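You operate a simulated robot arm through the tools that you are given. There is no shell and no other tool.

You run a simulated robot arm. Do the job below in one go: nothing can be reset, and whatever is moved stays where it is left.

JOB
Turn the silver engine upside down and tighten frame bolts B and D.
Fine: pin out to turn and back in before the bolts; the other two bolts stay as they are.

The check looks at the end state, three seconds after you hand in, the way a careful person would. Anything else that was tipped, shoved, dropped, spilled or broken makes it a failure.

ROBOT AND FRAMES
A 7-joint arm with a three-finger gripper, fixed in place. Base frame: the origin is on the floor under the middle of its stand, x ahead of it, y to its left, z up. Readings come in m, rad, newtons and seconds.
It reaches about 1.342 m from its shoulder. Its first joint turns from -2.897 to 2.897 rad. Payload 2.69 kg.
The tool frame sits at the grasp point between the pads (the TCP): z along the fingers, y along the line on which they close. The tips reach 0.03 m beyond it. The gripper opens to 0.128 m; its body begins 0.117 m behind the TCP.
Orientation is that of the tool frame in the base frame, as a unit quaternion [w, x, y, z]. With the fingers straight down and closing along the base's y, the tool's x points along the base's -x, its y along +y and its z along -z.

CONTROLS
- The arm moves only by the tool servo_tool. Its argument "targets" is a list of rows, each an object of numbers (a shift or turn left out is 0, a gripper value left out holds the last): "grip": the gripper command, from -1 (shut) to 1 (fully open), values between in proportion; "tx", "ty", "tz": the shift along the base's x, y, z in m; "ax", "ay", "az": the turn, a rotation vector about the base's x, y, z in rad. In form: [{"grip": .., "tx": .., "ty": .., "tz": .., "ax": .., "ay": .., "az": ..}, ...]. A call has 1 to 20 rows; each row shifts and turns the commanded pose from where the row before left it. A row lasts 0.2 s, in which the tool goes at most 0.05 m and 0.15 rad; a call with a longer step from one row to the next is refused whole, and so is a gripper value outside its range. Where a pose cannot be reached the arm comes as near as it can. A force on the tool above 60 N (or 10 N above the force at the start of the call, whichever is more), or a blocked arm, ends the call early, and 0.2 s more pass. Each finger travels about 0.127 m/s and halts on what it meets, pressing with about 25 N; the grip force reading is that of the motor and also rises with nothing between the fingers. The clock runs only during rows and for 0.2 s after the last one: add rows that do not move to give the fingers time. The reply holds the time, the measured pose of the TCP, the force on the tool along the base axes, the opening and the grip force, in the units named above and with some noise, with the torque about the TCP (base axes, N m) and any sound that the robot's microphone picked up.
- Cameras (640 x 400 px; columns grow to the right, rows downward): "scene" is fixed at [0.0407, 0.5034, 1.7141]; the picture's right is [-0.49, -0.87, 0.00], its down [-0.54, 0.30, -0.79] and it looks along [0.69, -0.38, -0.62] (base axes); focal length 281 px, centre (320, 200). "wrist" rides on the gripper at [0.058, 0.054, -0.131] in the tool frame; the picture's right is [-0.68, 0.74, 0.00], its down [-0.62, -0.57, -0.55] and it looks along [-0.40, -0.37, 0.84] (tool axes); focal length 234 px, centre (320, 200). There is no depth. A picture from a camera that has moved, and an enlarged one, comes with that camera's place and axes in the base frame and with its lens. The place of the scene camera against the robot may be out by one fixed shift of up to 0.012 m in any direction.
- get_image(camera): a new picture of that camera. No time passes.
- slide_trunk(by): moves the trunk up (or, below 0, down) by that many m; the arm rides with it, the base frame stays. It gives what a move gives, with no picture.
- zoom(camera, box): a new picture of the part [left, top, right, bottom] of that camera's present view, enlarged. No time passes.
- sign_off(): hands the job in; it is judged then, once.

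Places have to be worked out from the pictures, the camera data and where the tool is seen. Open the gripper and draw the arm clear of the work before you hand the job in, unless the task says otherwise.

The tools are called after "Request:" as a command line: name --argument value ..., lists and objects as JSON in quotes. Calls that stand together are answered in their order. servo_tool: Moves the arm, as the interface text tells. Its arguments: {"type":"object","properties":{"targets":{"type":"array"}},"required":["targets"]} The other tools are called the same way: slide_trunk (by) moves the trunk up or down; get_image (camera) takes a picture; zoom (camera, box) takes an enlarged picture of a part of a camera's view; sign_off () hands the job in.

At the start:

```text
time: 0.0
tcp_pos: [0.7021, 0.1418, 1.4362]
ee_rot: [0.0, 0.0, 1.0, 0.001]
contact_force: [0.5, -0.1, -0.2]
torque: [0.0, 0.0, 0.0]
width: 0.1281
grip_force: 0.1
trunk travel left (down, up): [-0.15, 0.2]
```

scene: 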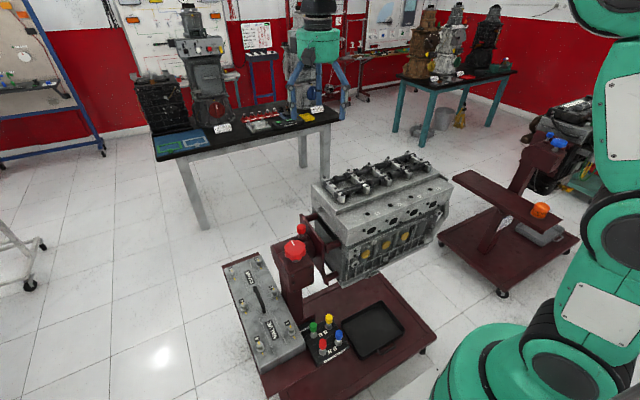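
wrist: 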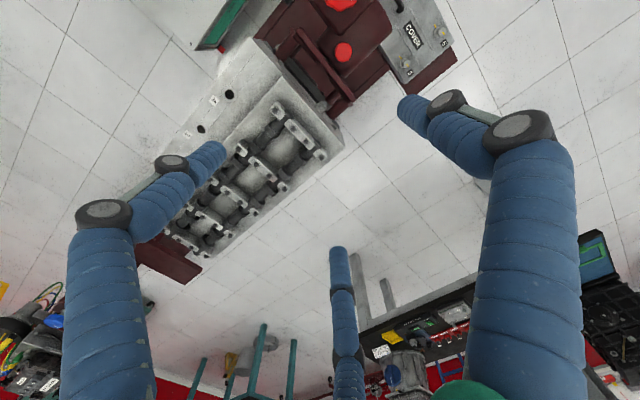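

I start by looking closely at the engine, the stand and the box in the scene camera before moving anything.

Request:
zoom --camera "scene" --box '[220, 140, 460, 290]'

Request:
zoom --camera "scene" --box '[210, 240, 450, 390]'

Request:
zoom --camera "scene" --box '[430, 100, 590, 300]'

Request:
zoom --camera "wrist" --box '[120, 0, 480, 300]'

```text
2.67 times, centred on (340, 215) of scene
camera zoom: at [0.0407, 0.5034, 1.7141], right [-0.49, -0.87, 0.0], down [-0.54, 0.3, -0.79], along [0.69, -0.38, -0.62], focal length 748 px, centre (267, 160)
```

zoom: 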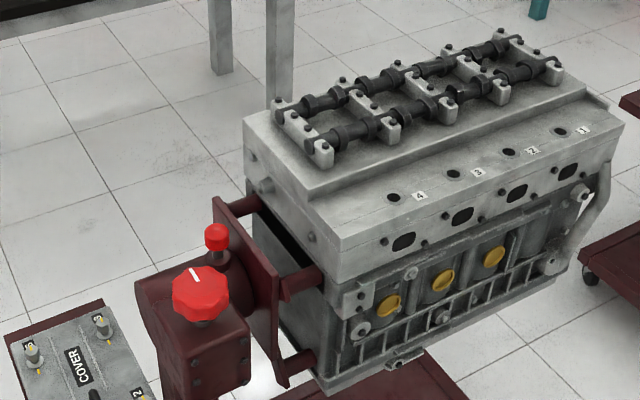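

```text
2.67 times, centred on (330, 315) of scene
camera zoom: at [0.0407, 0.5034, 1.7141], right [-0.49, -0.87, 0.0], down [-0.54, 0.3, -0.79], along [0.69, -0.38, -0.62], focal length 748 px, centre (293, -107)
```

zoom: 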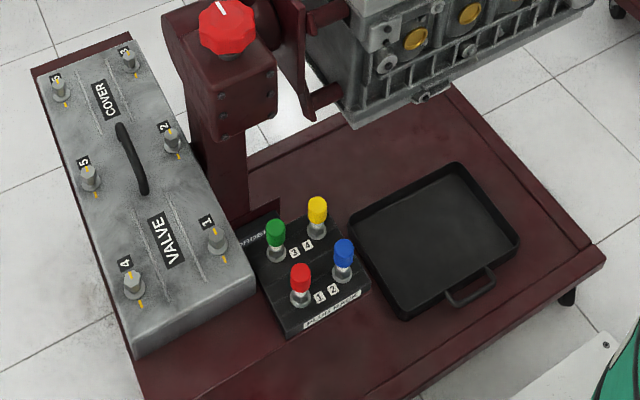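

```text
2.00 times, centred on (510, 200) of scene
camera zoom: at [0.0407, 0.5034, 1.7141], right [-0.49, -0.87, 0.0], down [-0.54, 0.3, -0.79], along [0.69, -0.38, -0.62], focal length 561 px, centre (-60, 200)
```

zoom: 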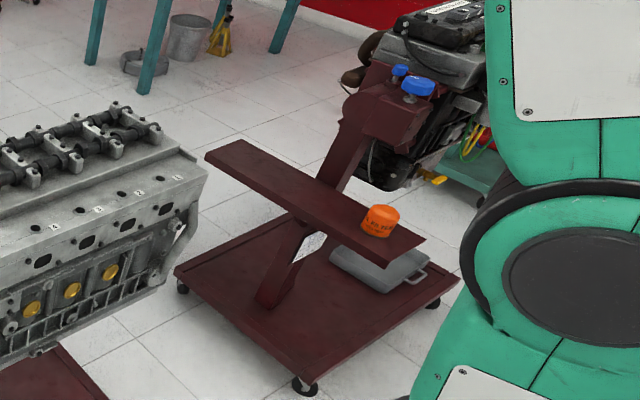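

```text
1.33 times, centred on (300, 150) of wrist
camera zoom: at [0.644, 0.1937, 1.5694], right [0.68, 0.74, 0.0], down [0.62, -0.57, 0.55], along [0.4, -0.37, -0.84], focal length 312 px, centre (347, 267)
```

zoom: 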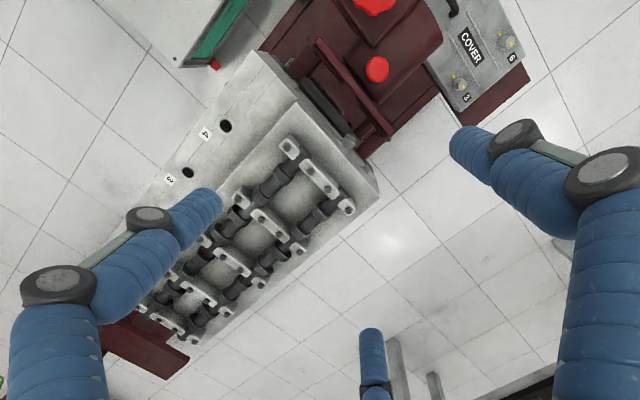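

The small red knob (likely the pin) sits near (0.68, 0.22, 1.05) and the big red knob near (0.62, 0.27, 1.03). I move the hand toward the stand head, staying well above it, to get a centred wrist view.

Request:
servo_tool --targets '[{"grip": 1, "tx": -0.034, "ty": 0.036}, {"tx": -0.034, "ty": 0.036}, {"tx": -0.034, "ty": 0.036}, {"tx": -0.034, "ty": 0.036, "tz": -0.005}, {"tx": -0.03, "ty": 0.03, "tz": -0.02}, {"ty": 0.03, "tz": -0.03}, {"tz": -0.04}, {}]'

Request:
get_image --camera "wrist"

Request:
get_image --camera "scene"

```text
time: 1.8
tcp_pos: [0.5352, 0.3465, 1.341]
ee_rot: [0.0, 0.0, 1.0, 0.0]
contact_force: [-0.1, -0.1, -0.5]
torque: [0.04, 0.02, 0.0]
width: 0.1277
grip_force: 0.0
trunk travel left (down, up): [-0.15, 0.2]
```

```text
taken
camera wrist: at [0.4776, 0.3982, 1.4733], right [0.68, 0.74, 0.0], down [0.62, -0.57, 0.55], along [0.4, -0.37, -0.84], focal length 234 px, centre (320, 200)
```

wrist: 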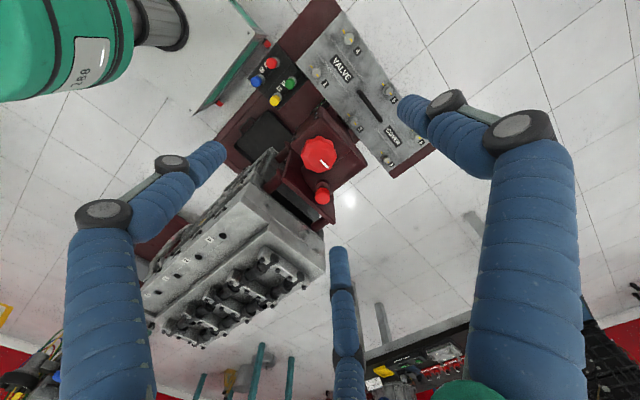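

```text
taken
```

scene: 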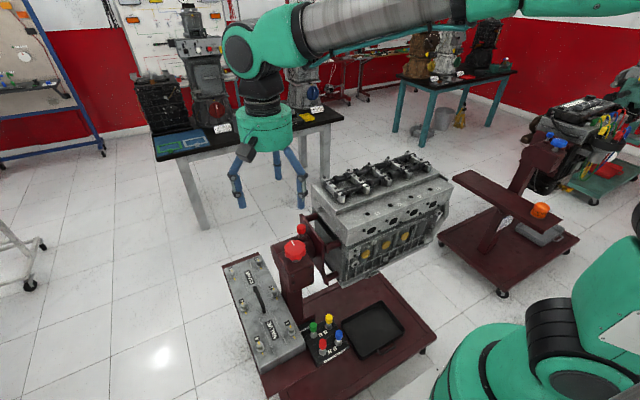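

The knob and pin are now central in the wrist view; I zoom in on them.

Request:
zoom --camera "wrist" --box '[260, 110, 380, 230]'

Request:
zoom --camera "wrist" --box '[130, 130, 340, 360]'

Request:
zoom --camera "scene" --box '[265, 200, 355, 290]'

```text
3.33 times, centred on (320, 170) of wrist
camera zoom: at [0.4776, 0.3982, 1.4733], right [0.68, 0.74, 0.0], down [0.62, -0.57, 0.55], along [0.4, -0.37, -0.84], focal length 781 px, centre (320, 300)
```

zoom: 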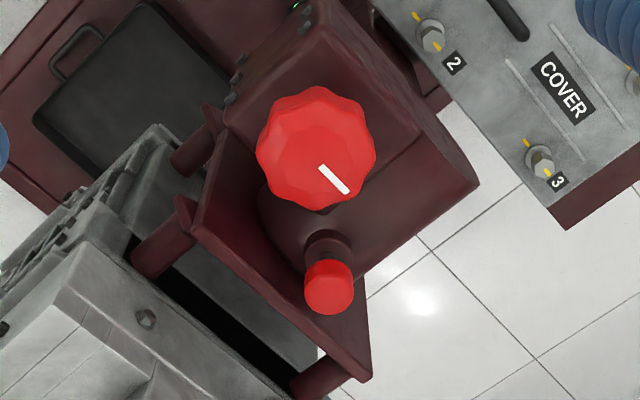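

```text
1.74 times, centred on (235, 245) of wrist
camera zoom: at [0.4776, 0.3982, 1.4733], right [0.68, 0.74, 0.0], down [0.62, -0.57, 0.55], along [0.4, -0.37, -0.84], focal length 407 px, centre (468, 122)
```

zoom: 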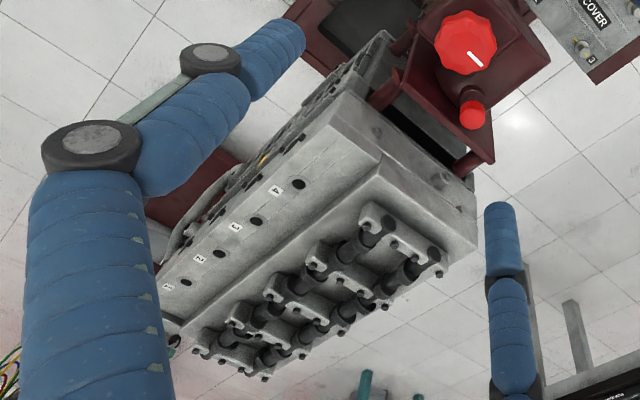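

```text
4.44 times, centred on (310, 245) of scene
camera zoom: at [0.0407, 0.5034, 1.7141], right [-0.49, -0.87, 0.0], down [-0.54, 0.3, -0.79], along [0.69, -0.38, -0.62], focal length 1247 px, centre (364, 0)
```

zoom: 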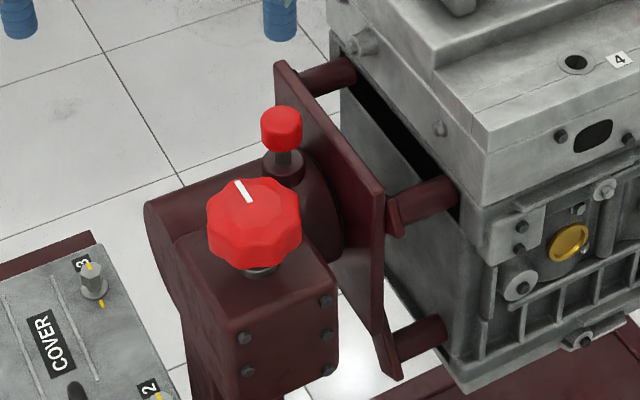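

The layout: the engine's long axis runs along -y from the stand, the pin stands upright on the tube, the knob on the gearbox nearer the robot. I test closing the hand in free air to learn the finger geometry.

Request:
servo_tool --targets '[{"grip": -1}, {}, {}, {}, {}, {}]'

Request:
get_image --camera "wrist"

Request:
zoom --camera "scene" --box '[210, 80, 330, 220]'

```text
time: 3.2
tcp_pos: [0.5354, 0.3476, 1.3426]
ee_rot: [0.0, -0.001, 1.0, -0.001]
contact_force: [-0.9, -0.5, -0.2]
torque: [0.01, 0.02, -0.02]
width: 0.0024
grip_force: 24.8
trunk travel left (down, up): [-0.15, 0.2]
```

```text
taken
camera wrist: at [0.4776, 0.3983, 1.4732], right [0.68, 0.74, 0.0], down [0.62, -0.57, 0.55], along [0.4, -0.37, -0.84], focal length 234 px, centre (320, 200)
```

wrist: 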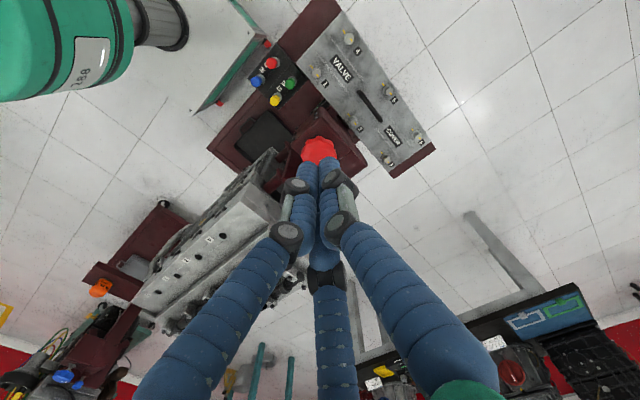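

```text
2.86 times, centred on (270, 150) of scene
camera zoom: at [0.0407, 0.5034, 1.7141], right [-0.49, -0.87, 0.0], down [-0.54, 0.3, -0.79], along [0.69, -0.38, -0.62], focal length 802 px, centre (463, 343)
```

zoom: 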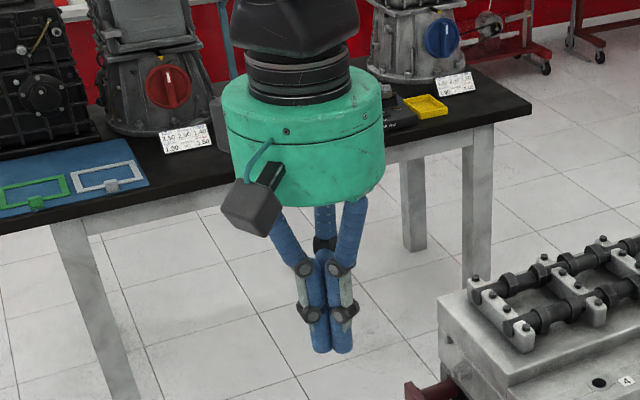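

The three fingers close centrally. I look at the labels on the table in the background and along the engine's underside region, in case there are markings that matter.

Request:
zoom --camera "scene" --box '[130, 60, 350, 170]'

Request:
zoom --camera "scene" --box '[330, 190, 460, 290]'

Request:
zoom --camera "scene" --box '[110, 0, 290, 80]'

Request:
zoom --camera "scene" --box '[520, 90, 640, 180]'

```text
2.91 times, centred on (240, 115) of scene
camera zoom: at [0.0407, 0.5034, 1.7141], right [-0.49, -0.87, 0.0], down [-0.54, 0.3, -0.79], along [0.69, -0.38, -0.62], focal length 816 px, centre (553, 447)
```

zoom: 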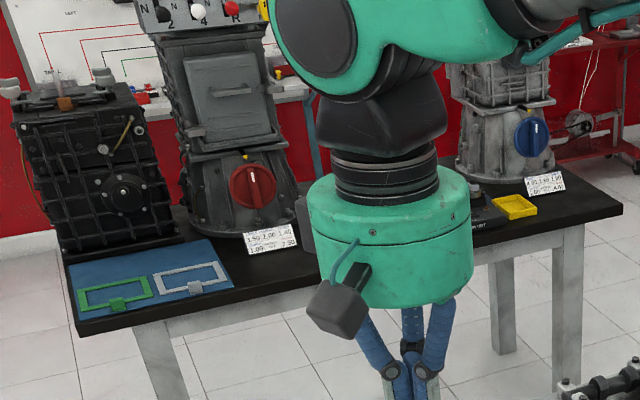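

```text
4.00 times, centred on (395, 240) of scene
camera zoom: at [0.0407, 0.5034, 1.7141], right [-0.49, -0.87, 0.0], down [-0.54, 0.3, -0.79], along [0.69, -0.38, -0.62], focal length 1123 px, centre (20, 40)
```

zoom: 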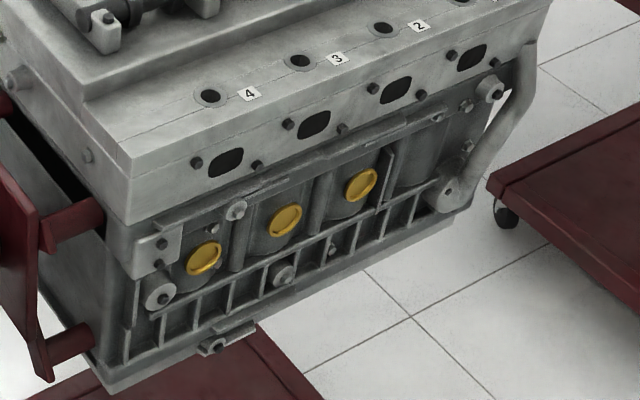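

```text
3.56 times, centred on (200, 40) of scene
camera zoom: at [0.0407, 0.5034, 1.7141], right [-0.49, -0.87, 0.0], down [-0.54, 0.3, -0.79], along [0.69, -0.38, -0.62], focal length 998 px, centre (747, 769)
```

zoom: 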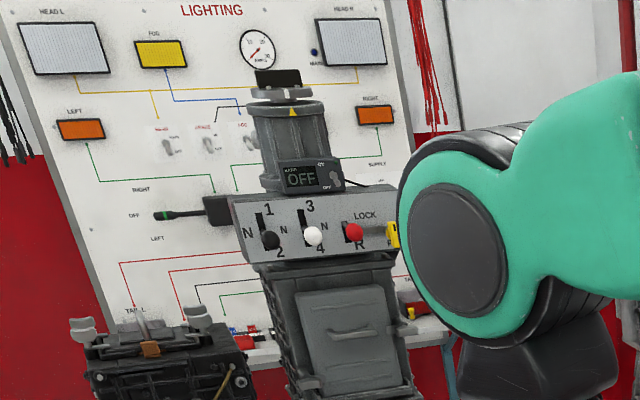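

```text
4.44 times, centred on (580, 135) of scene
camera zoom: at [0.0407, 0.5034, 1.7141], right [-0.49, -0.87, 0.0], down [-0.54, 0.3, -0.79], along [0.69, -0.38, -0.62], focal length 1247 px, centre (-836, 489)
```

zoom: 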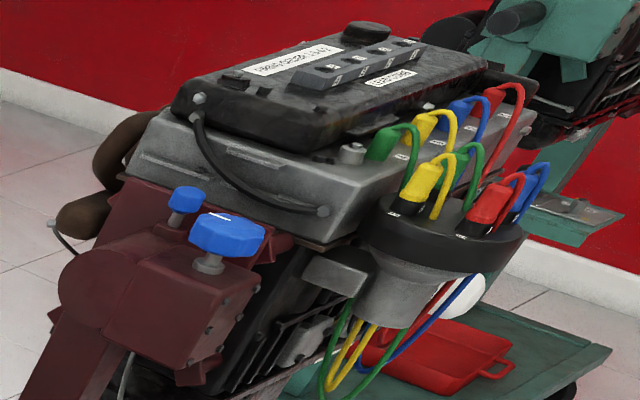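

The pin cap is about 3 cm wide with its top near z≈1.057, and the knob lies in the gap between two fingers in the present orientation. I move over the pin with the fingers half open, staying about 8 cm above it, and look.

Request:
servo_tool --targets '[{"grip": 0.1, "tx": 0.028, "ty": -0.025}, {"tx": 0.028, "ty": -0.025, "tz": -0.02}, {"tx": 0.028, "ty": -0.025, "tz": -0.03}, {"tx": 0.028, "ty": -0.025, "tz": -0.03}, {"tx": 0.028, "ty": -0.025, "tz": -0.03}, {"tz": -0.03}, {}, {}]'

Request:
get_image --camera "wrist"

Request:
zoom --camera "wrist" --box '[240, 90, 400, 210]'

Request:
zoom --camera "scene" --box '[250, 170, 350, 290]'

```text
time: 5.0
tcp_pos: [0.6749, 0.2212, 1.2027]
ee_rot: [0.0, 0.0, 1.0, -0.001]
contact_force: [-1.4, 0.0, -0.5]
torque: [-0.03, 0.0, 0.01]
width: 0.0702
grip_force: 0.1
trunk travel left (down, up): [-0.15, 0.2]
```

```text
taken
camera wrist: at [0.6173, 0.2734, 1.3342], right [0.68, 0.74, 0.0], down [0.62, -0.57, 0.55], along [0.4, -0.37, -0.84], focal length 234 px, centre (320, 200)
```

wrist: 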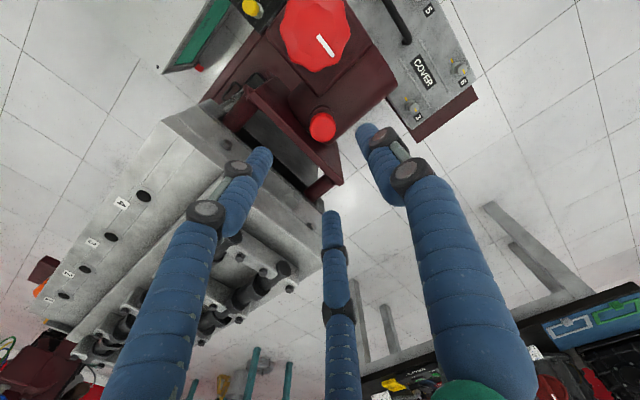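

```text
3.33 times, centred on (320, 150) of wrist
camera zoom: at [0.6173, 0.2734, 1.3342], right [0.68, 0.74, 0.0], down [0.62, -0.57, 0.55], along [0.4, -0.37, -0.84], focal length 781 px, centre (320, 367)
```

zoom: 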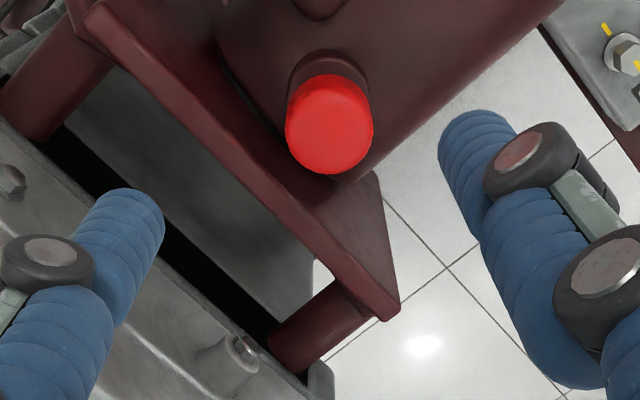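

```text
3.33 times, centred on (300, 230) of scene
camera zoom: at [0.0407, 0.5034, 1.7141], right [-0.49, -0.87, 0.0], down [-0.54, 0.3, -0.79], along [0.69, -0.38, -0.62], focal length 936 px, centre (387, 100)
```

zoom: 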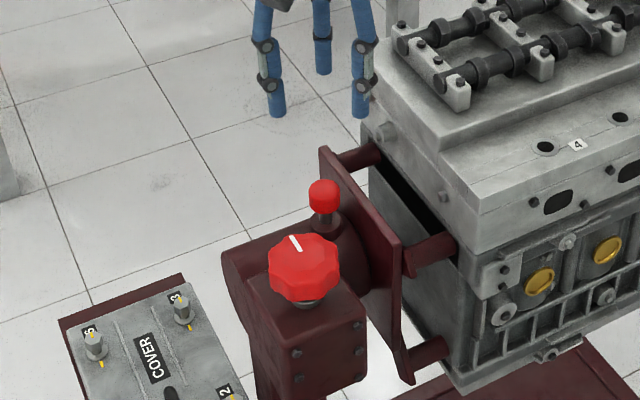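

From two wrist views the pin cap is at about (0.680, 0.219) with top z≈1.05. I centre over it and come down so that the pads surround the cap, still open.

Request:
servo_tool --targets '[{"tx": 0.005, "ty": -0.002, "tz": -0.02}, {"tz": -0.03}, {"tz": -0.03}, {"tz": -0.03}, {"tz": -0.025}, {"tz": -0.015}, {}]'

Request:
get_image --camera "wrist"

Request:
zoom --camera "scene" --box '[250, 170, 350, 290]'

```text
time: 6.6
tcp_pos: [0.679, 0.2193, 1.0563]
ee_rot: [0.003, 0.0, 1.0, 0.0]
contact_force: [2.2, 2.6, 6.4]
torque: [-0.33, 0.21, -0.01]
width: 0.0829
grip_force: 4.6
trunk travel left (down, up): [-0.15, 0.2]
```

```text
taken
camera wrist: at [0.621, 0.2707, 1.187], right [0.68, 0.74, 0.0], down [0.61, -0.57, 0.55], along [0.41, -0.37, -0.83], focal length 234 px, centre (320, 200)
```

wrist: 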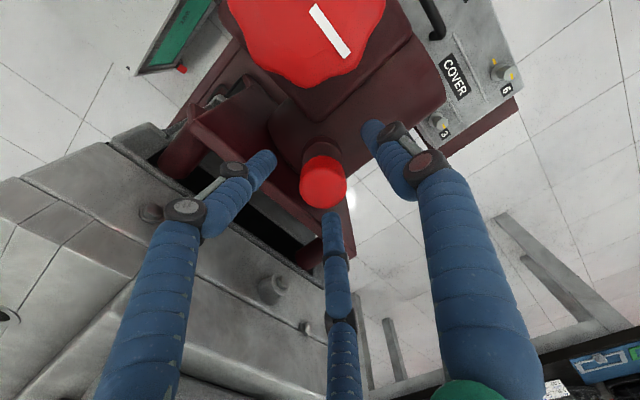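

```text
3.33 times, centred on (300, 230) of scene
camera zoom: at [0.0407, 0.5034, 1.7141], right [-0.49, -0.87, 0.0], down [-0.54, 0.3, -0.79], along [0.69, -0.38, -0.62], focal length 936 px, centre (387, 100)
```

zoom: 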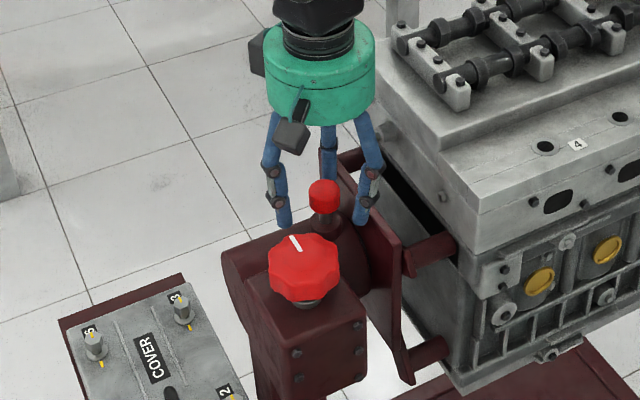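

The readings show a light contact (about 6 N up) and the fingers forced slightly wider: finger tip A is resting on the plate edge on the -y side. I lift, narrow the fingers to about 5 cm and come down again.

Request:
servo_tool --targets '[{"tz": 0.025}, {"grip": -0.22}, {}, {}, {"tz": -0.012}, {"tz": -0.013}, {}]'

Request:
get_image --camera "wrist"

```text
time: 8.2
tcp_pos: [0.6797, 0.219, 1.0516]
ee_rot: [0.0, 0.0, 1.0, 0.0]
contact_force: [-0.4, 0.0, -0.9]
torque: [0.01, 0.01, 0.0]
width: 0.05
grip_force: 0.0
trunk travel left (down, up): [-0.15, 0.2]
```

```text
taken
camera wrist: at [0.6228, 0.2707, 1.1838], right [0.68, 0.74, 0.0], down [0.62, -0.57, 0.55], along [0.4, -0.37, -0.84], focal length 234 px, centre (320, 200)
```

wrist: 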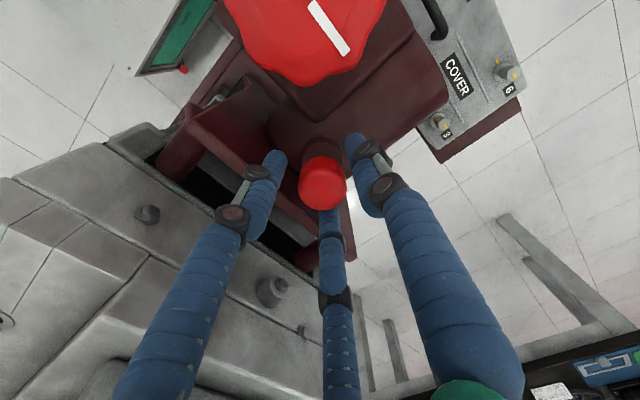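

No contact now and the cap lies centred between the fingers. I close on it.

Request:
servo_tool --targets '[{"grip": -1}, {}, {}, {}]'

Request:
get_image --camera "wrist"

```text
time: 9.2
tcp_pos: [0.6801, 0.2221, 1.0534]
ee_rot: [0.0, 0.001, 1.0, 0.0]
contact_force: [-5.4, 36.0, -0.4]
torque: [0.82, 0.14, -0.35]
width: 0.0306
grip_force: 45.2
trunk travel left (down, up): [-0.15, 0.2]
```

```text
taken
camera wrist: at [0.6223, 0.2731, 1.1841], right [0.68, 0.74, 0.0], down [0.62, -0.57, 0.55], along [0.4, -0.37, -0.84], focal length 234 px, centre (320, 200)
```

wrist: 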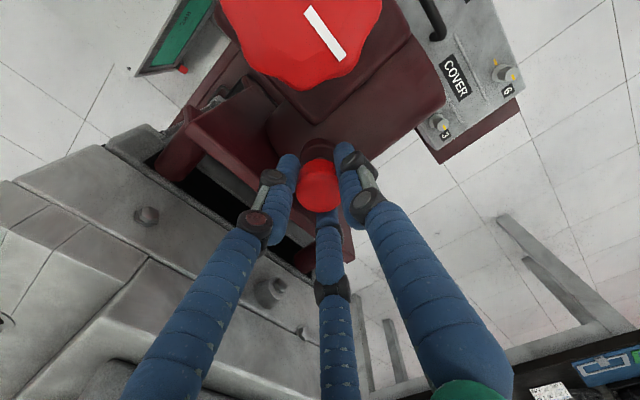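

The cap is held (width 0.0306) but with a +y side load of 36 N; the pin axis is a few mm further in +y. I shift the commanded pose to relieve it.

Request:
servo_tool --targets '[{"ty": 0.003}, {}]'

```text
time: 9.8
tcp_pos: [0.6794, 0.2218, 1.0523]
ee_rot: [0.0, 0.0, 1.0, -0.001]
contact_force: [-4.0, 8.1, 0.0]
torque: [-0.21, 0.05, -0.33]
width: 0.0306
grip_force: 44.9
trunk travel left (down, up): [-0.15, 0.2]
```

The side load fell to about 8 N. Now I pull the pin straight up in small steps and watch the force.

Request:
servo_tool --targets '[{"ty": 0.001, "tz": 0.005}, {"tz": 0.005}, {"tz": 0.005}, {"tz": 0.005}, {}]'

Request:
zoom --camera "scene" --box '[250, 170, 350, 290]'

```text
time: 11.0
tcp_pos: [0.6814, 0.2217, 1.0726]
ee_rot: [-0.001, 0.0, 1.0, 0.0]
contact_force: [-11.2, -19.9, -1.3]
torque: [-0.52, 0.45, -0.31]
width: 0.0304
grip_force: 44.8
trunk travel left (down, up): [-0.15, 0.2]
```

```text
3.33 times, centred on (300, 230) of scene
camera zoom: at [0.0407, 0.5034, 1.7141], right [-0.49, -0.87, 0.0], down [-0.54, 0.3, -0.79], along [0.69, -0.38, -0.62], focal length 936 px, centre (387, 100)
```

zoom: 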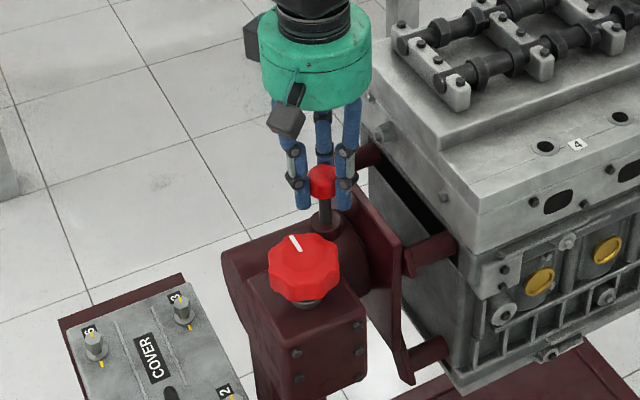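

The pin slid up 2 cm freely. I keep raising it slowly to find its stop.

Request:
servo_tool --targets '[{"ty": -0.002, "tx": -0.001, "tz": 0.005}, {"tz": 0.005}, {"tz": 0.005}, {}]'

Request:
zoom --camera "scene" --box '[250, 170, 350, 290]'

```text
time: 12.0
tcp_pos: [0.6807, 0.2215, 1.0904]
ee_rot: [0.001, 0.001, 1.0, -0.001]
contact_force: [-2.4, 2.0, -0.1]
torque: [-0.03, -0.18, -0.6]
width: 0.0306
grip_force: 45.2
trunk travel left (down, up): [-0.15, 0.2]
```

```text
3.33 times, centred on (300, 230) of scene
camera zoom: at [0.0407, 0.5034, 1.7141], right [-0.49, -0.87, 0.0], down [-0.54, 0.3, -0.79], along [0.69, -0.38, -0.62], focal length 936 px, centre (387, 100)
```

zoom: 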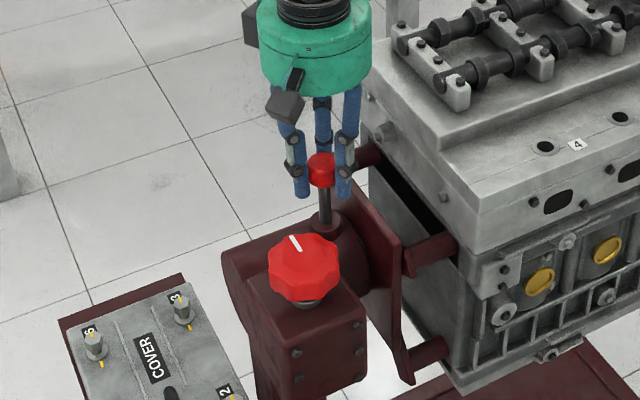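

Raised about 3.8 cm, still free. I go on in small steps.

Request:
servo_tool --targets '[{"tz": 0.004}, {"tz": 0.004}, {}]'

Request:
zoom --camera "scene" --box '[250, 170, 350, 290]'

```text
time: 12.8
tcp_pos: [0.6802, 0.2218, 1.0929]
ee_rot: [-0.002, -0.001, 1.0, 0.0]
contact_force: [3.9, 10.5, -28.4]
torque: [0.37, -0.41, -0.32]
width: 0.0306
grip_force: 45.3
trunk travel left (down, up): [-0.15, 0.2]
```

```text
3.33 times, centred on (300, 230) of scene
camera zoom: at [0.0407, 0.5034, 1.7141], right [-0.49, -0.87, 0.0], down [-0.54, 0.3, -0.79], along [0.69, -0.38, -0.62], focal length 936 px, centre (387, 100)
```

zoom: 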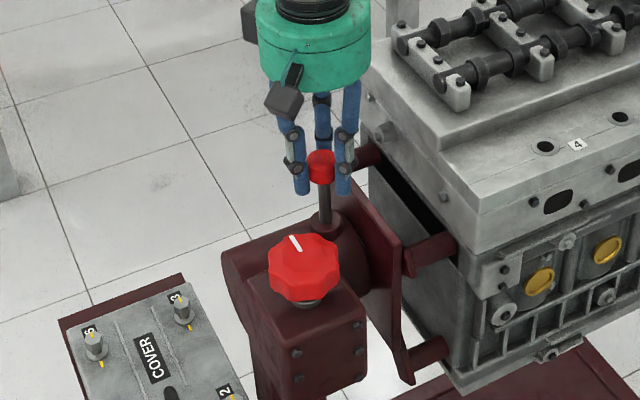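

The pin met its upper stop after about 4 cm of travel. I ease off the pull, open the fingers a little, and see whether it stays out.

Request:
servo_tool --targets '[{"tz": -0.005}, {}, {"grip": -0.2}, {}, {}]'

Request:
zoom --camera "scene" --box '[250, 170, 350, 290]'

Request:
get_image --camera "wrist"

```text
time: 14.0
tcp_pos: [0.679, 0.2204, 1.0911]
ee_rot: [0.0, 0.0, 1.0, 0.001]
contact_force: [0.0, -0.7, 1.2]
torque: [0.0, -0.04, -0.01]
width: 0.0514
grip_force: 0.1
trunk travel left (down, up): [-0.15, 0.2]
```

```text
3.33 times, centred on (300, 230) of scene
camera zoom: at [0.0407, 0.5034, 1.7141], right [-0.49, -0.87, 0.0], down [-0.54, 0.3, -0.79], along [0.69, -0.38, -0.62], focal length 936 px, centre (387, 100)
```

zoom: 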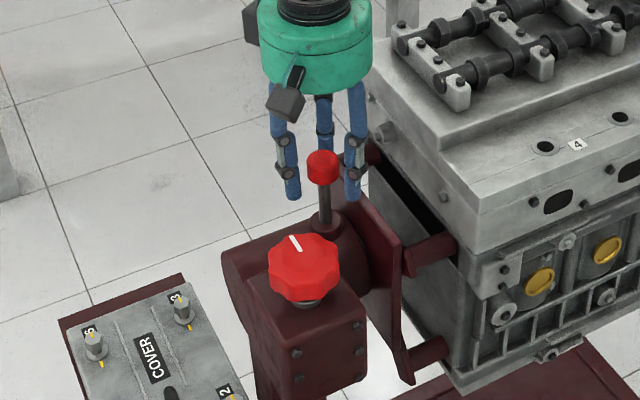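

```text
taken
camera wrist: at [0.622, 0.2726, 1.2226], right [0.68, 0.74, 0.0], down [0.62, -0.57, 0.55], along [0.4, -0.37, -0.84], focal length 234 px, centre (320, 200)
```

wrist: 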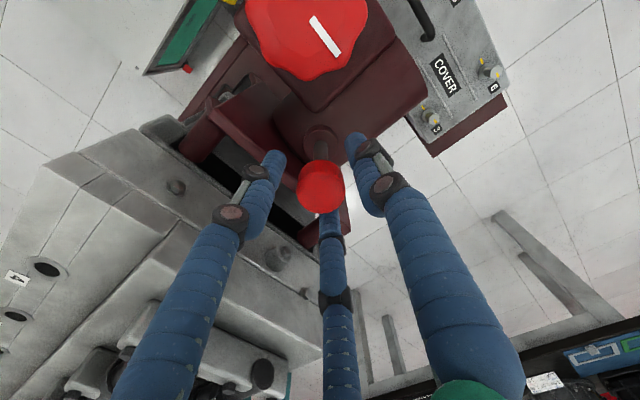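

The pin stays out on its own at about (0.680, 0.222). I lift clear of it, move over the big knob at about (0.607, 0.278), and turn the hand by -60° so no finger points at the pin.

Request:
servo_tool --targets '[{"tz": 0.03}, {"tz": 0.03}, {"tz": 0.03}, {"tx": -0.024, "ty": 0.019, "az": -0.15}, {"tx": -0.024, "ty": 0.019, "az": -0.15}, {"tx": -0.024, "ty": 0.019, "az": -0.15}, {"az": -0.15, "grip": 0.72}, {"az": -0.15}, {"az": -0.15}, {"az": -0.147}, {}]'

Request:
get_image --camera "wrist"

Request:
get_image --camera "scene"

```text
time: 16.4
tcp_pos: [0.609, 0.2784, 1.1806]
ee_rot: [-0.001, 0.5, 0.866, 0.0]
contact_force: [0.1, -0.3, -1.1]
torque: [0.0, -0.02, 0.04]
width: 0.11
grip_force: 0.1
trunk travel left (down, up): [-0.15, 0.2]
```

```text
taken
camera wrist: at [0.6257, 0.3535, 1.3122], right [0.98, -0.22, 0.0], down [-0.18, -0.82, 0.55], along [-0.12, -0.54, -0.84], focal length 234 px, centre (320, 200)
```

wrist: 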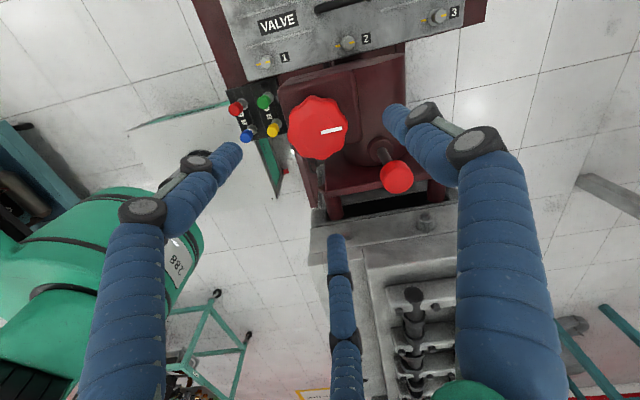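

```text
taken
```

scene: 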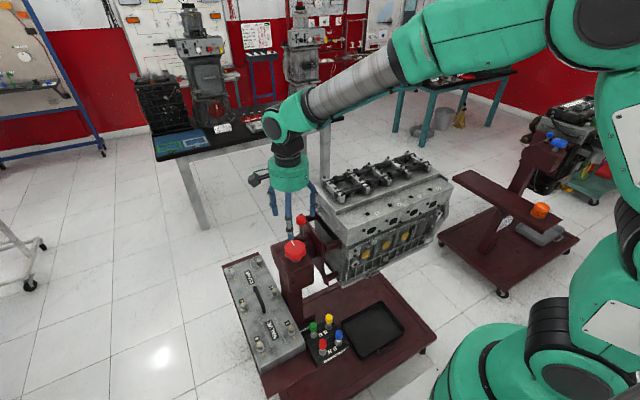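

The knob is centred under the hand axis and the pin sits in a gap between fingers. I lower until the pads are at the knob's rim height, stopping with the tips above the gearbox top.

Request:
servo_tool --targets '[{"grip": 0.6, "tz": -0.03}, {"tz": -0.03}, {"tz": -0.03}, {"tz": -0.025}, {"tz": -0.015}, {}]'

Request:
get_image --camera "wrist"

Request:
zoom --camera "scene" --box '[240, 160, 350, 290]'

```text
time: 17.8
tcp_pos: [0.6094, 0.278, 1.0502]
ee_rot: [0.0, 0.5, 0.866, 0.001]
contact_force: [0.7, -0.5, -0.3]
torque: [0.0, 0.0, -0.01]
width: 0.1023
grip_force: 0.1
trunk travel left (down, up): [-0.15, 0.2]
```

```text
taken
camera wrist: at [0.6258, 0.3538, 1.1825], right [0.98, -0.22, 0.0], down [-0.18, -0.82, 0.55], along [-0.12, -0.54, -0.84], focal length 234 px, centre (320, 200)
```

wrist: 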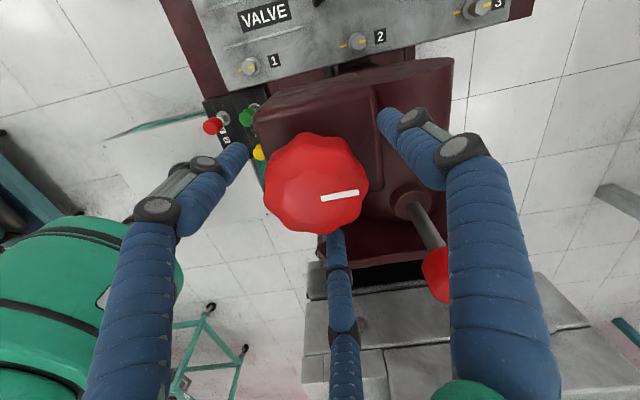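

```text
3.08 times, centred on (295, 225) of scene
camera zoom: at [0.0407, 0.5034, 1.7141], right [-0.49, -0.87, 0.0], down [-0.54, 0.3, -0.79], along [0.69, -0.38, -0.62], focal length 864 px, centre (397, 123)
```

zoom: 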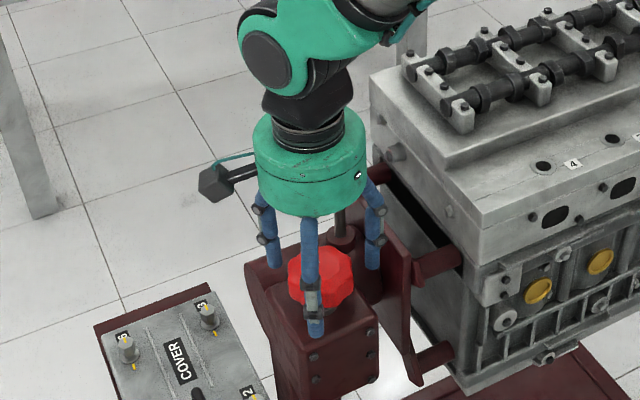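

The knob top is right at pad height (z≈1.047), with its centre about 1.5 mm towards -x. I lower 7 mm, shift slightly, and close on the knob.

Request:
servo_tool --targets '[{"tx": -0.0015, "tz": -0.007}, {}, {"grip": -1}, {}, {}, {}]'

Request:
get_image --camera "wrist"

```text
time: 19.2
tcp_pos: [0.6055, 0.278, 1.0447]
ee_rot: [0.0, 0.499, 0.866, 0.0]
contact_force: [-15.5, 15.6, 3.0]
torque: [0.57, 0.71, 0.0]
width: 0.064
grip_force: 44.5
trunk travel left (down, up): [-0.15, 0.2]
```

```text
taken
camera wrist: at [0.6229, 0.3548, 1.1756], right [0.98, -0.22, 0.0], down [-0.18, -0.82, 0.55], along [-0.12, -0.54, -0.84], focal length 234 px, centre (320, 200)
```

wrist: 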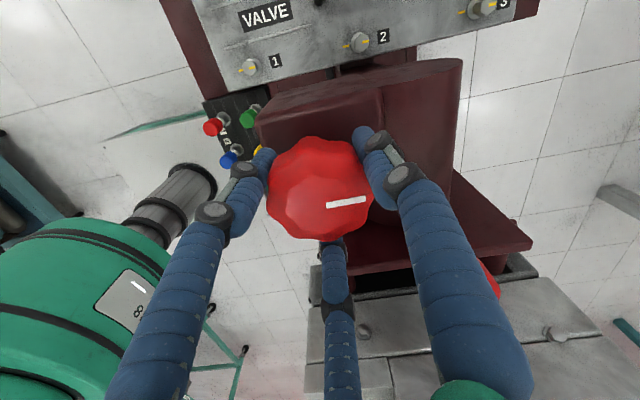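

The knob is held (width 0.064) with moderate side load. I check the scene picture to see whether the engine or plate moved while gripping.

Request:
zoom --camera "scene" --box '[240, 140, 460, 290]'

```text
2.67 times, centred on (350, 215) of scene
camera zoom: at [0.0407, 0.5034, 1.7141], right [-0.49, -0.87, 0.0], down [-0.54, 0.3, -0.79], along [0.69, -0.38, -0.62], focal length 748 px, centre (240, 160)
```

zoom: 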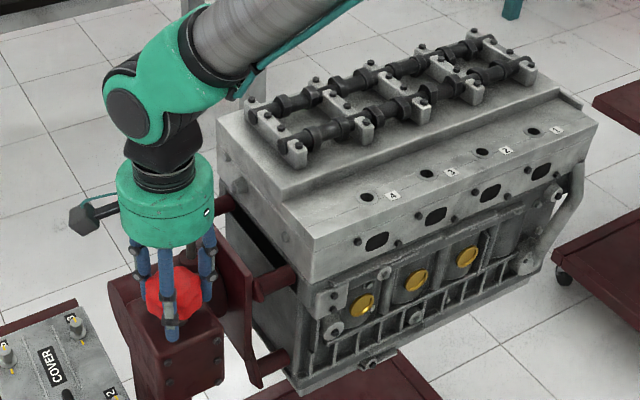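

The engine is unmoved. I relieve the side load and turn the knob about 0.3 rad counter-clockwise to see what it does.

Request:
servo_tool --targets '[{"tx": -0.001, "ty": 0.001}, {"az": 0.1}, {"az": 0.1}, {"az": 0.1}, {}]'

Request:
zoom --camera "scene" --box '[240, 140, 460, 290]'

```text
time: 20.4
tcp_pos: [0.6055, 0.2801, 1.0445]
ee_rot: [0.001, 0.364, 0.932, 0.0]
contact_force: [-7.2, 10.4, 0.9]
torque: [0.2, 0.07, -1.15]
width: 0.064
grip_force: 44.9
trunk travel left (down, up): [-0.15, 0.2]
```

```text
2.67 times, centred on (350, 215) of scene
camera zoom: at [0.0407, 0.5034, 1.7141], right [-0.49, -0.87, 0.0], down [-0.54, 0.3, -0.79], along [0.69, -0.38, -0.62], focal length 748 px, centre (240, 160)
```

zoom: 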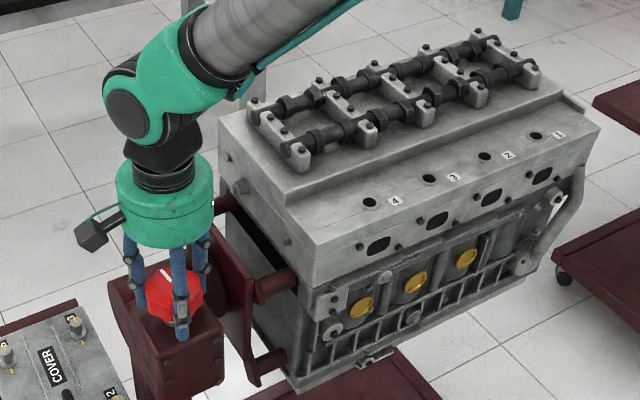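

The engine does turn with the knob, roughly 1:7 geared, near side going down. The pin is clear, so I continue with a long stroke.

Request:
servo_tool --targets '[{"az": 0.12}, {"az": 0.12}, {"az": 0.12}, {"az": 0.12}, {"az": 0.12}, {"az": 0.12}, {"az": 0.12}, {"az": 0.12}, {"az": 0.12}, {"az": 0.12}, {"az": 0.12}, {"az": 0.12}, {"az": 0.12}, {"az": 0.12}, {"az": 0.12}, {}]'

Request:
get_image --camera "scene"

Request:
get_image --camera "wrist"

```text
time: 23.8
tcp_pos: [0.604, 0.2791, 1.0435]
ee_rot: [-0.001, -0.504, 0.864, -0.001]
contact_force: [-0.7, 4.5, 2.0]
torque: [0.07, -0.05, -1.07]
width: 0.064
grip_force: 45.0
trunk travel left (down, up): [-0.15, 0.2]
```

```text
taken
```

scene: 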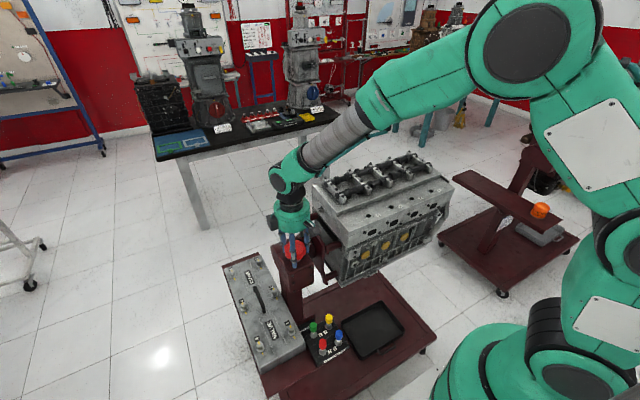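

```text
taken
camera wrist: at [0.5302, 0.2532, 1.1755], right [-0.31, 0.95, 0.0], down [0.79, 0.26, 0.55], along [0.52, 0.17, -0.84], focal length 234 px, centre (320, 200)
```

wrist: 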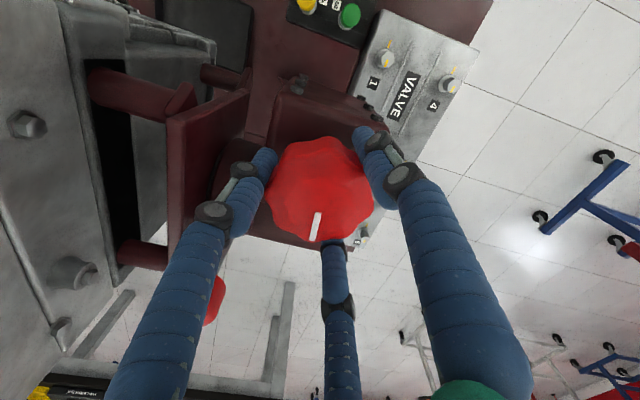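

The wrist view shows the white mark lagging relative to the hand, so the fingers slipped on the knob for part of that stroke. I check how far the engine has actually turned.

Request:
zoom --camera "scene" --box '[240, 140, 460, 290]'

Request:
zoom --camera "wrist" --box '[230, 110, 410, 260]'

```text
2.67 times, centred on (350, 215) of scene
camera zoom: at [0.0407, 0.5034, 1.7141], right [-0.49, -0.87, 0.0], down [-0.54, 0.3, -0.79], along [0.69, -0.38, -0.62], focal length 748 px, centre (240, 160)
```

zoom: 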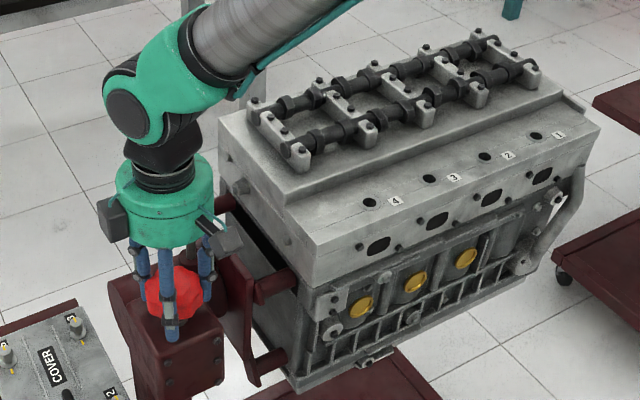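

```text
2.67 times, centred on (320, 185) of wrist
camera zoom: at [0.5302, 0.2532, 1.1755], right [-0.31, 0.95, 0.0], down [0.79, 0.26, 0.55], along [0.52, 0.17, -0.84], focal length 624 px, centre (320, 240)
```

zoom: 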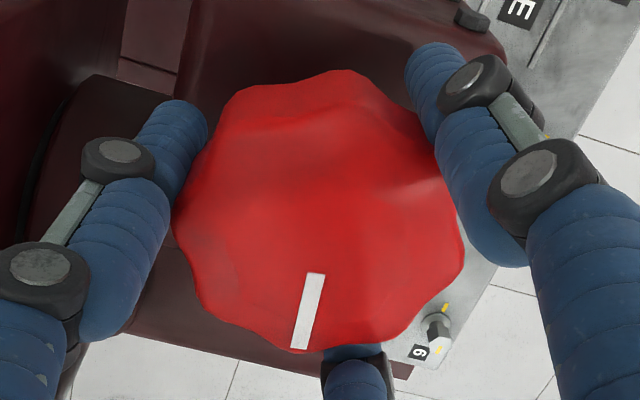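

The mark only went about 8° before the knob blocked in this direction, and the engine barely moved: there seems to be a stop this way. I turn the other way (clockwise) and watch.

Request:
servo_tool --targets '[{"az": -0.1}, {"az": -0.1}, {"az": -0.1}, {"az": -0.1}, {"az": -0.1}, {"az": -0.1}, {}]'

Request:
zoom --camera "wrist" --box '[230, 110, 410, 260]'

Request:
zoom --camera "scene" --box '[240, 140, 460, 290]'

```text
time: 25.4
tcp_pos: [0.605, 0.28, 1.0443]
ee_rot: [0.0, -0.225, 0.974, 0.0]
contact_force: [2.4, 4.2, 3.0]
torque: [0.07, 0.06, 0.01]
width: 0.0639
grip_force: 44.8
trunk travel left (down, up): [-0.15, 0.2]
```

```text
2.67 times, centred on (320, 185) of wrist
camera zoom: at [0.5297, 0.3002, 1.1755], right [0.29, 0.96, 0.0], down [0.8, -0.24, 0.55], along [0.53, -0.16, -0.84], focal length 624 px, centre (320, 240)
```

zoom: 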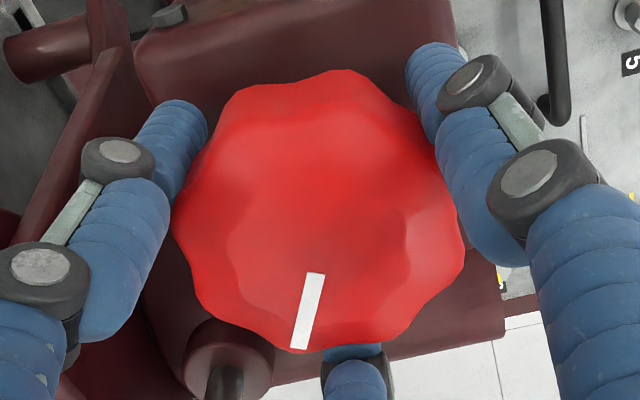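

```text
2.67 times, centred on (350, 215) of scene
camera zoom: at [0.0407, 0.5034, 1.7141], right [-0.49, -0.87, 0.0], down [-0.54, 0.3, -0.79], along [0.69, -0.38, -0.62], focal length 748 px, centre (240, 160)
```

zoom: 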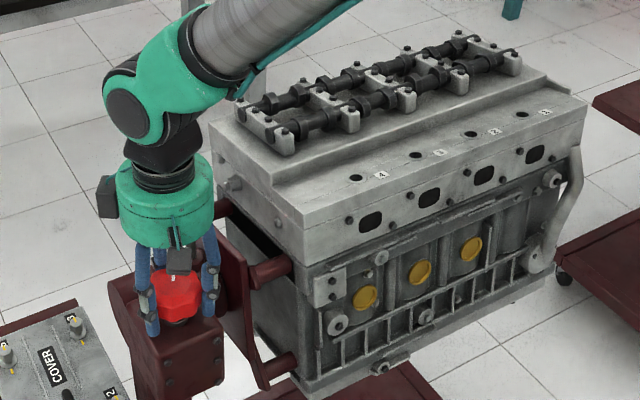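

Turning clockwise works freely: torque is near zero, the mark follows the hand, and the engine's near side goes up. I carry on clockwise with a long stroke.

Request:
servo_tool --targets '[{"az": -0.14}, {"az": -0.14}, {"az": -0.14}, {"az": -0.14}, {"az": -0.14}, {"az": -0.14}, {"az": -0.14}, {"az": -0.14}, {"az": -0.14}, {"az": -0.14}, {"az": -0.14}, {"az": -0.14}, {"az": -0.14}, {"az": -0.14}, {}]'

Request:
get_image --camera "wrist"

Request:
get_image --camera "scene"

```text
time: 28.6
tcp_pos: [0.6045, 0.2792, 1.0434]
ee_rot: [0.0, 0.684, 0.73, 0.0]
contact_force: [0.3, 0.9, 7.0]
torque: [0.01, 0.09, -0.02]
width: 0.0639
grip_force: 45.0
trunk travel left (down, up): [-0.15, 0.2]
```

```text
taken
camera wrist: at [0.6553, 0.3392, 1.1755], right [0.78, -0.63, 0.0], down [-0.52, -0.65, 0.55], along [-0.34, -0.43, -0.84], focal length 234 px, centre (320, 200)
```

wrist: 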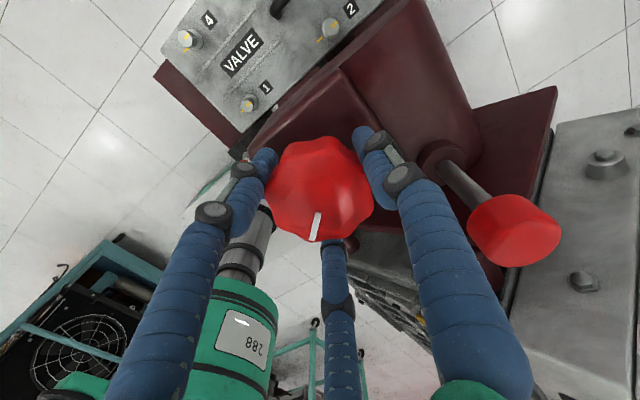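

```text
taken
```

scene: 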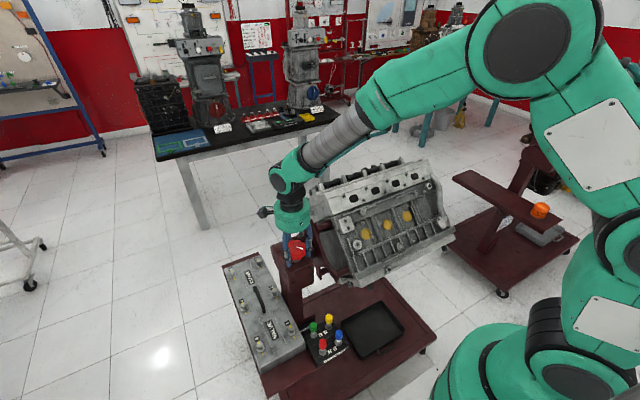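

The engine has turned about 40°. I go on clockwise, watching for a wrist joint limit.

Request:
servo_tool --targets '[{"az": -0.14}, {"az": -0.14}, {"az": -0.14}, {"az": -0.14}, {"az": -0.14}, {"az": -0.14}, {}]'

```text
time: 30.2
tcp_pos: [0.6048, 0.2798, 1.0439]
ee_rot: [0.0, 0.922, 0.387, 0.0]
contact_force: [-6.9, 8.5, 9.9]
torque: [0.28, 0.11, 0.01]
width: 0.0637
grip_force: 45.0
trunk travel left (down, up): [-0.15, 0.2]
```

Tracking is fine at -134°. I continue to about -174°.

Request:
servo_tool --targets '[{"az": -0.14}, {"az": -0.14}, {"az": -0.14}, {"az": -0.14}, {"az": -0.14}, {}]'

Request:
get_image --camera "wrist"

Request:
get_image --camera "scene"

```text
time: 30.9
tcp_pos: [0.6041, 0.2781, 1.0451]
ee_rot: [-0.007, 0.961, 0.276, 0.0]
contact_force: [20.0, 28.9, -25.4]
torque: [0.71, -0.04, 0.03]
width: 0.0645
grip_force: 44.7
out of reach, approached as far as the arm can: row 2, 3
trunk travel left (down, up): [-0.15, 0.2]
stopped in row 3: the force on the tool passed its limit at 98 N (the readings are from after the stop); the commanded pose is now the measured one
```

```text
taken
camera wrist: at [0.6838, 0.2609, 1.1757], right [-0.18, -0.98, -0.01], down [-0.82, 0.15, 0.55], along [-0.54, 0.11, -0.83], focal length 234 px, centre (320, 200)
```

wrist: 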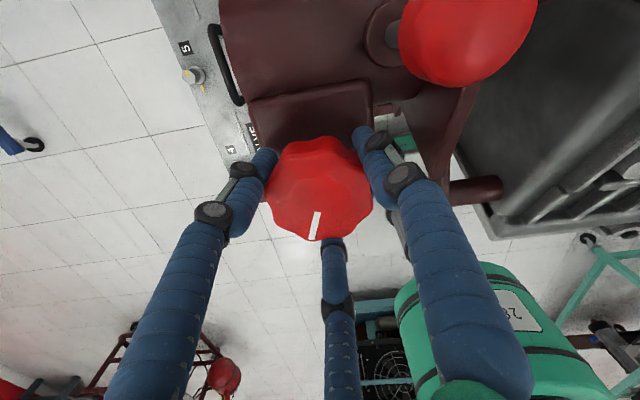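

```text
taken
```

scene: 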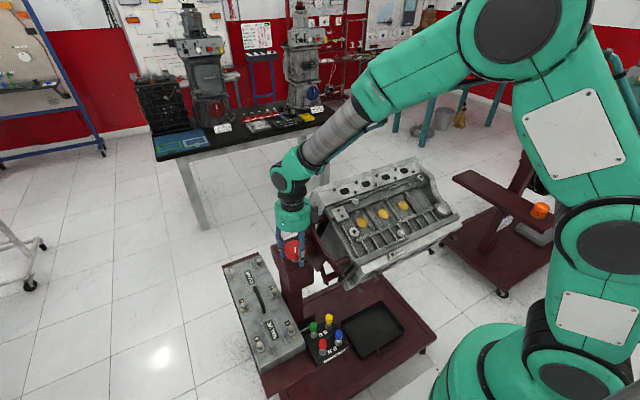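

The wrist reached its joint limit near az ≈ -145°. I open the fingers just enough to clear the knob and check that the engine stays put.

Request:
servo_tool --targets '[{"az": 0.05, "grip": -1}, {"grip": 0.3}, {}, {}, {}]'

Request:
zoom --camera "scene" --box '[240, 140, 480, 300]'

Request:
get_image --camera "wrist"

```text
time: 32.1
tcp_pos: [0.6015, 0.275, 1.0468]
ee_rot: [-0.008, 0.954, 0.3, -0.001]
contact_force: [0.3, -0.6, 0.1]
torque: [0.01, 0.01, 0.0]
width: 0.0832
grip_force: 0.0
trunk travel left (down, up): [-0.15, 0.2]
```

```text
2.50 times, centred on (360, 220) of scene
camera zoom: at [0.0407, 0.5034, 1.7141], right [-0.49, -0.87, 0.0], down [-0.54, 0.3, -0.79], along [0.69, -0.38, -0.62], focal length 702 px, centre (220, 150)
```

zoom: 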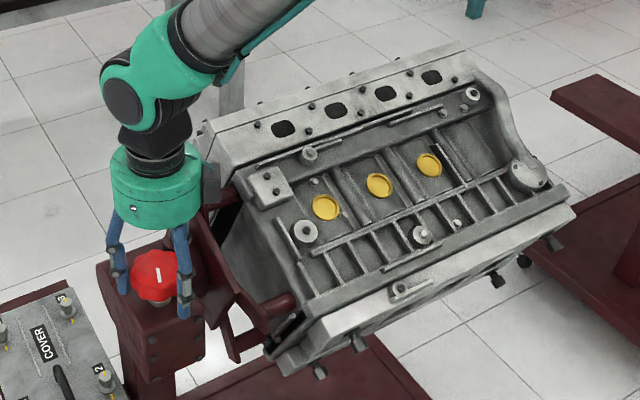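

```text
taken
camera wrist: at [0.6816, 0.2603, 1.178], right [-0.14, -0.99, -0.01], down [-0.83, 0.1, 0.56], along [-0.55, 0.09, -0.83], focal length 234 px, centre (320, 200)
```

wrist: 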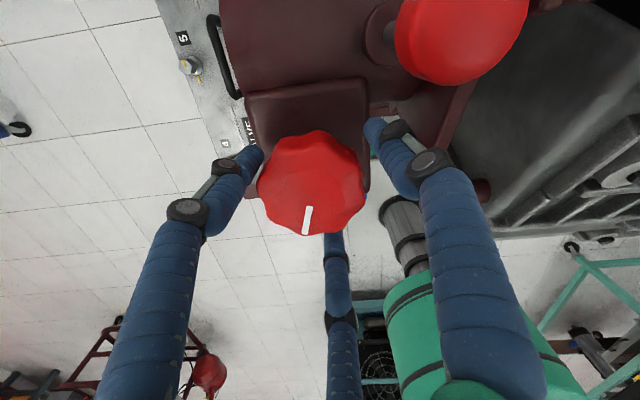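

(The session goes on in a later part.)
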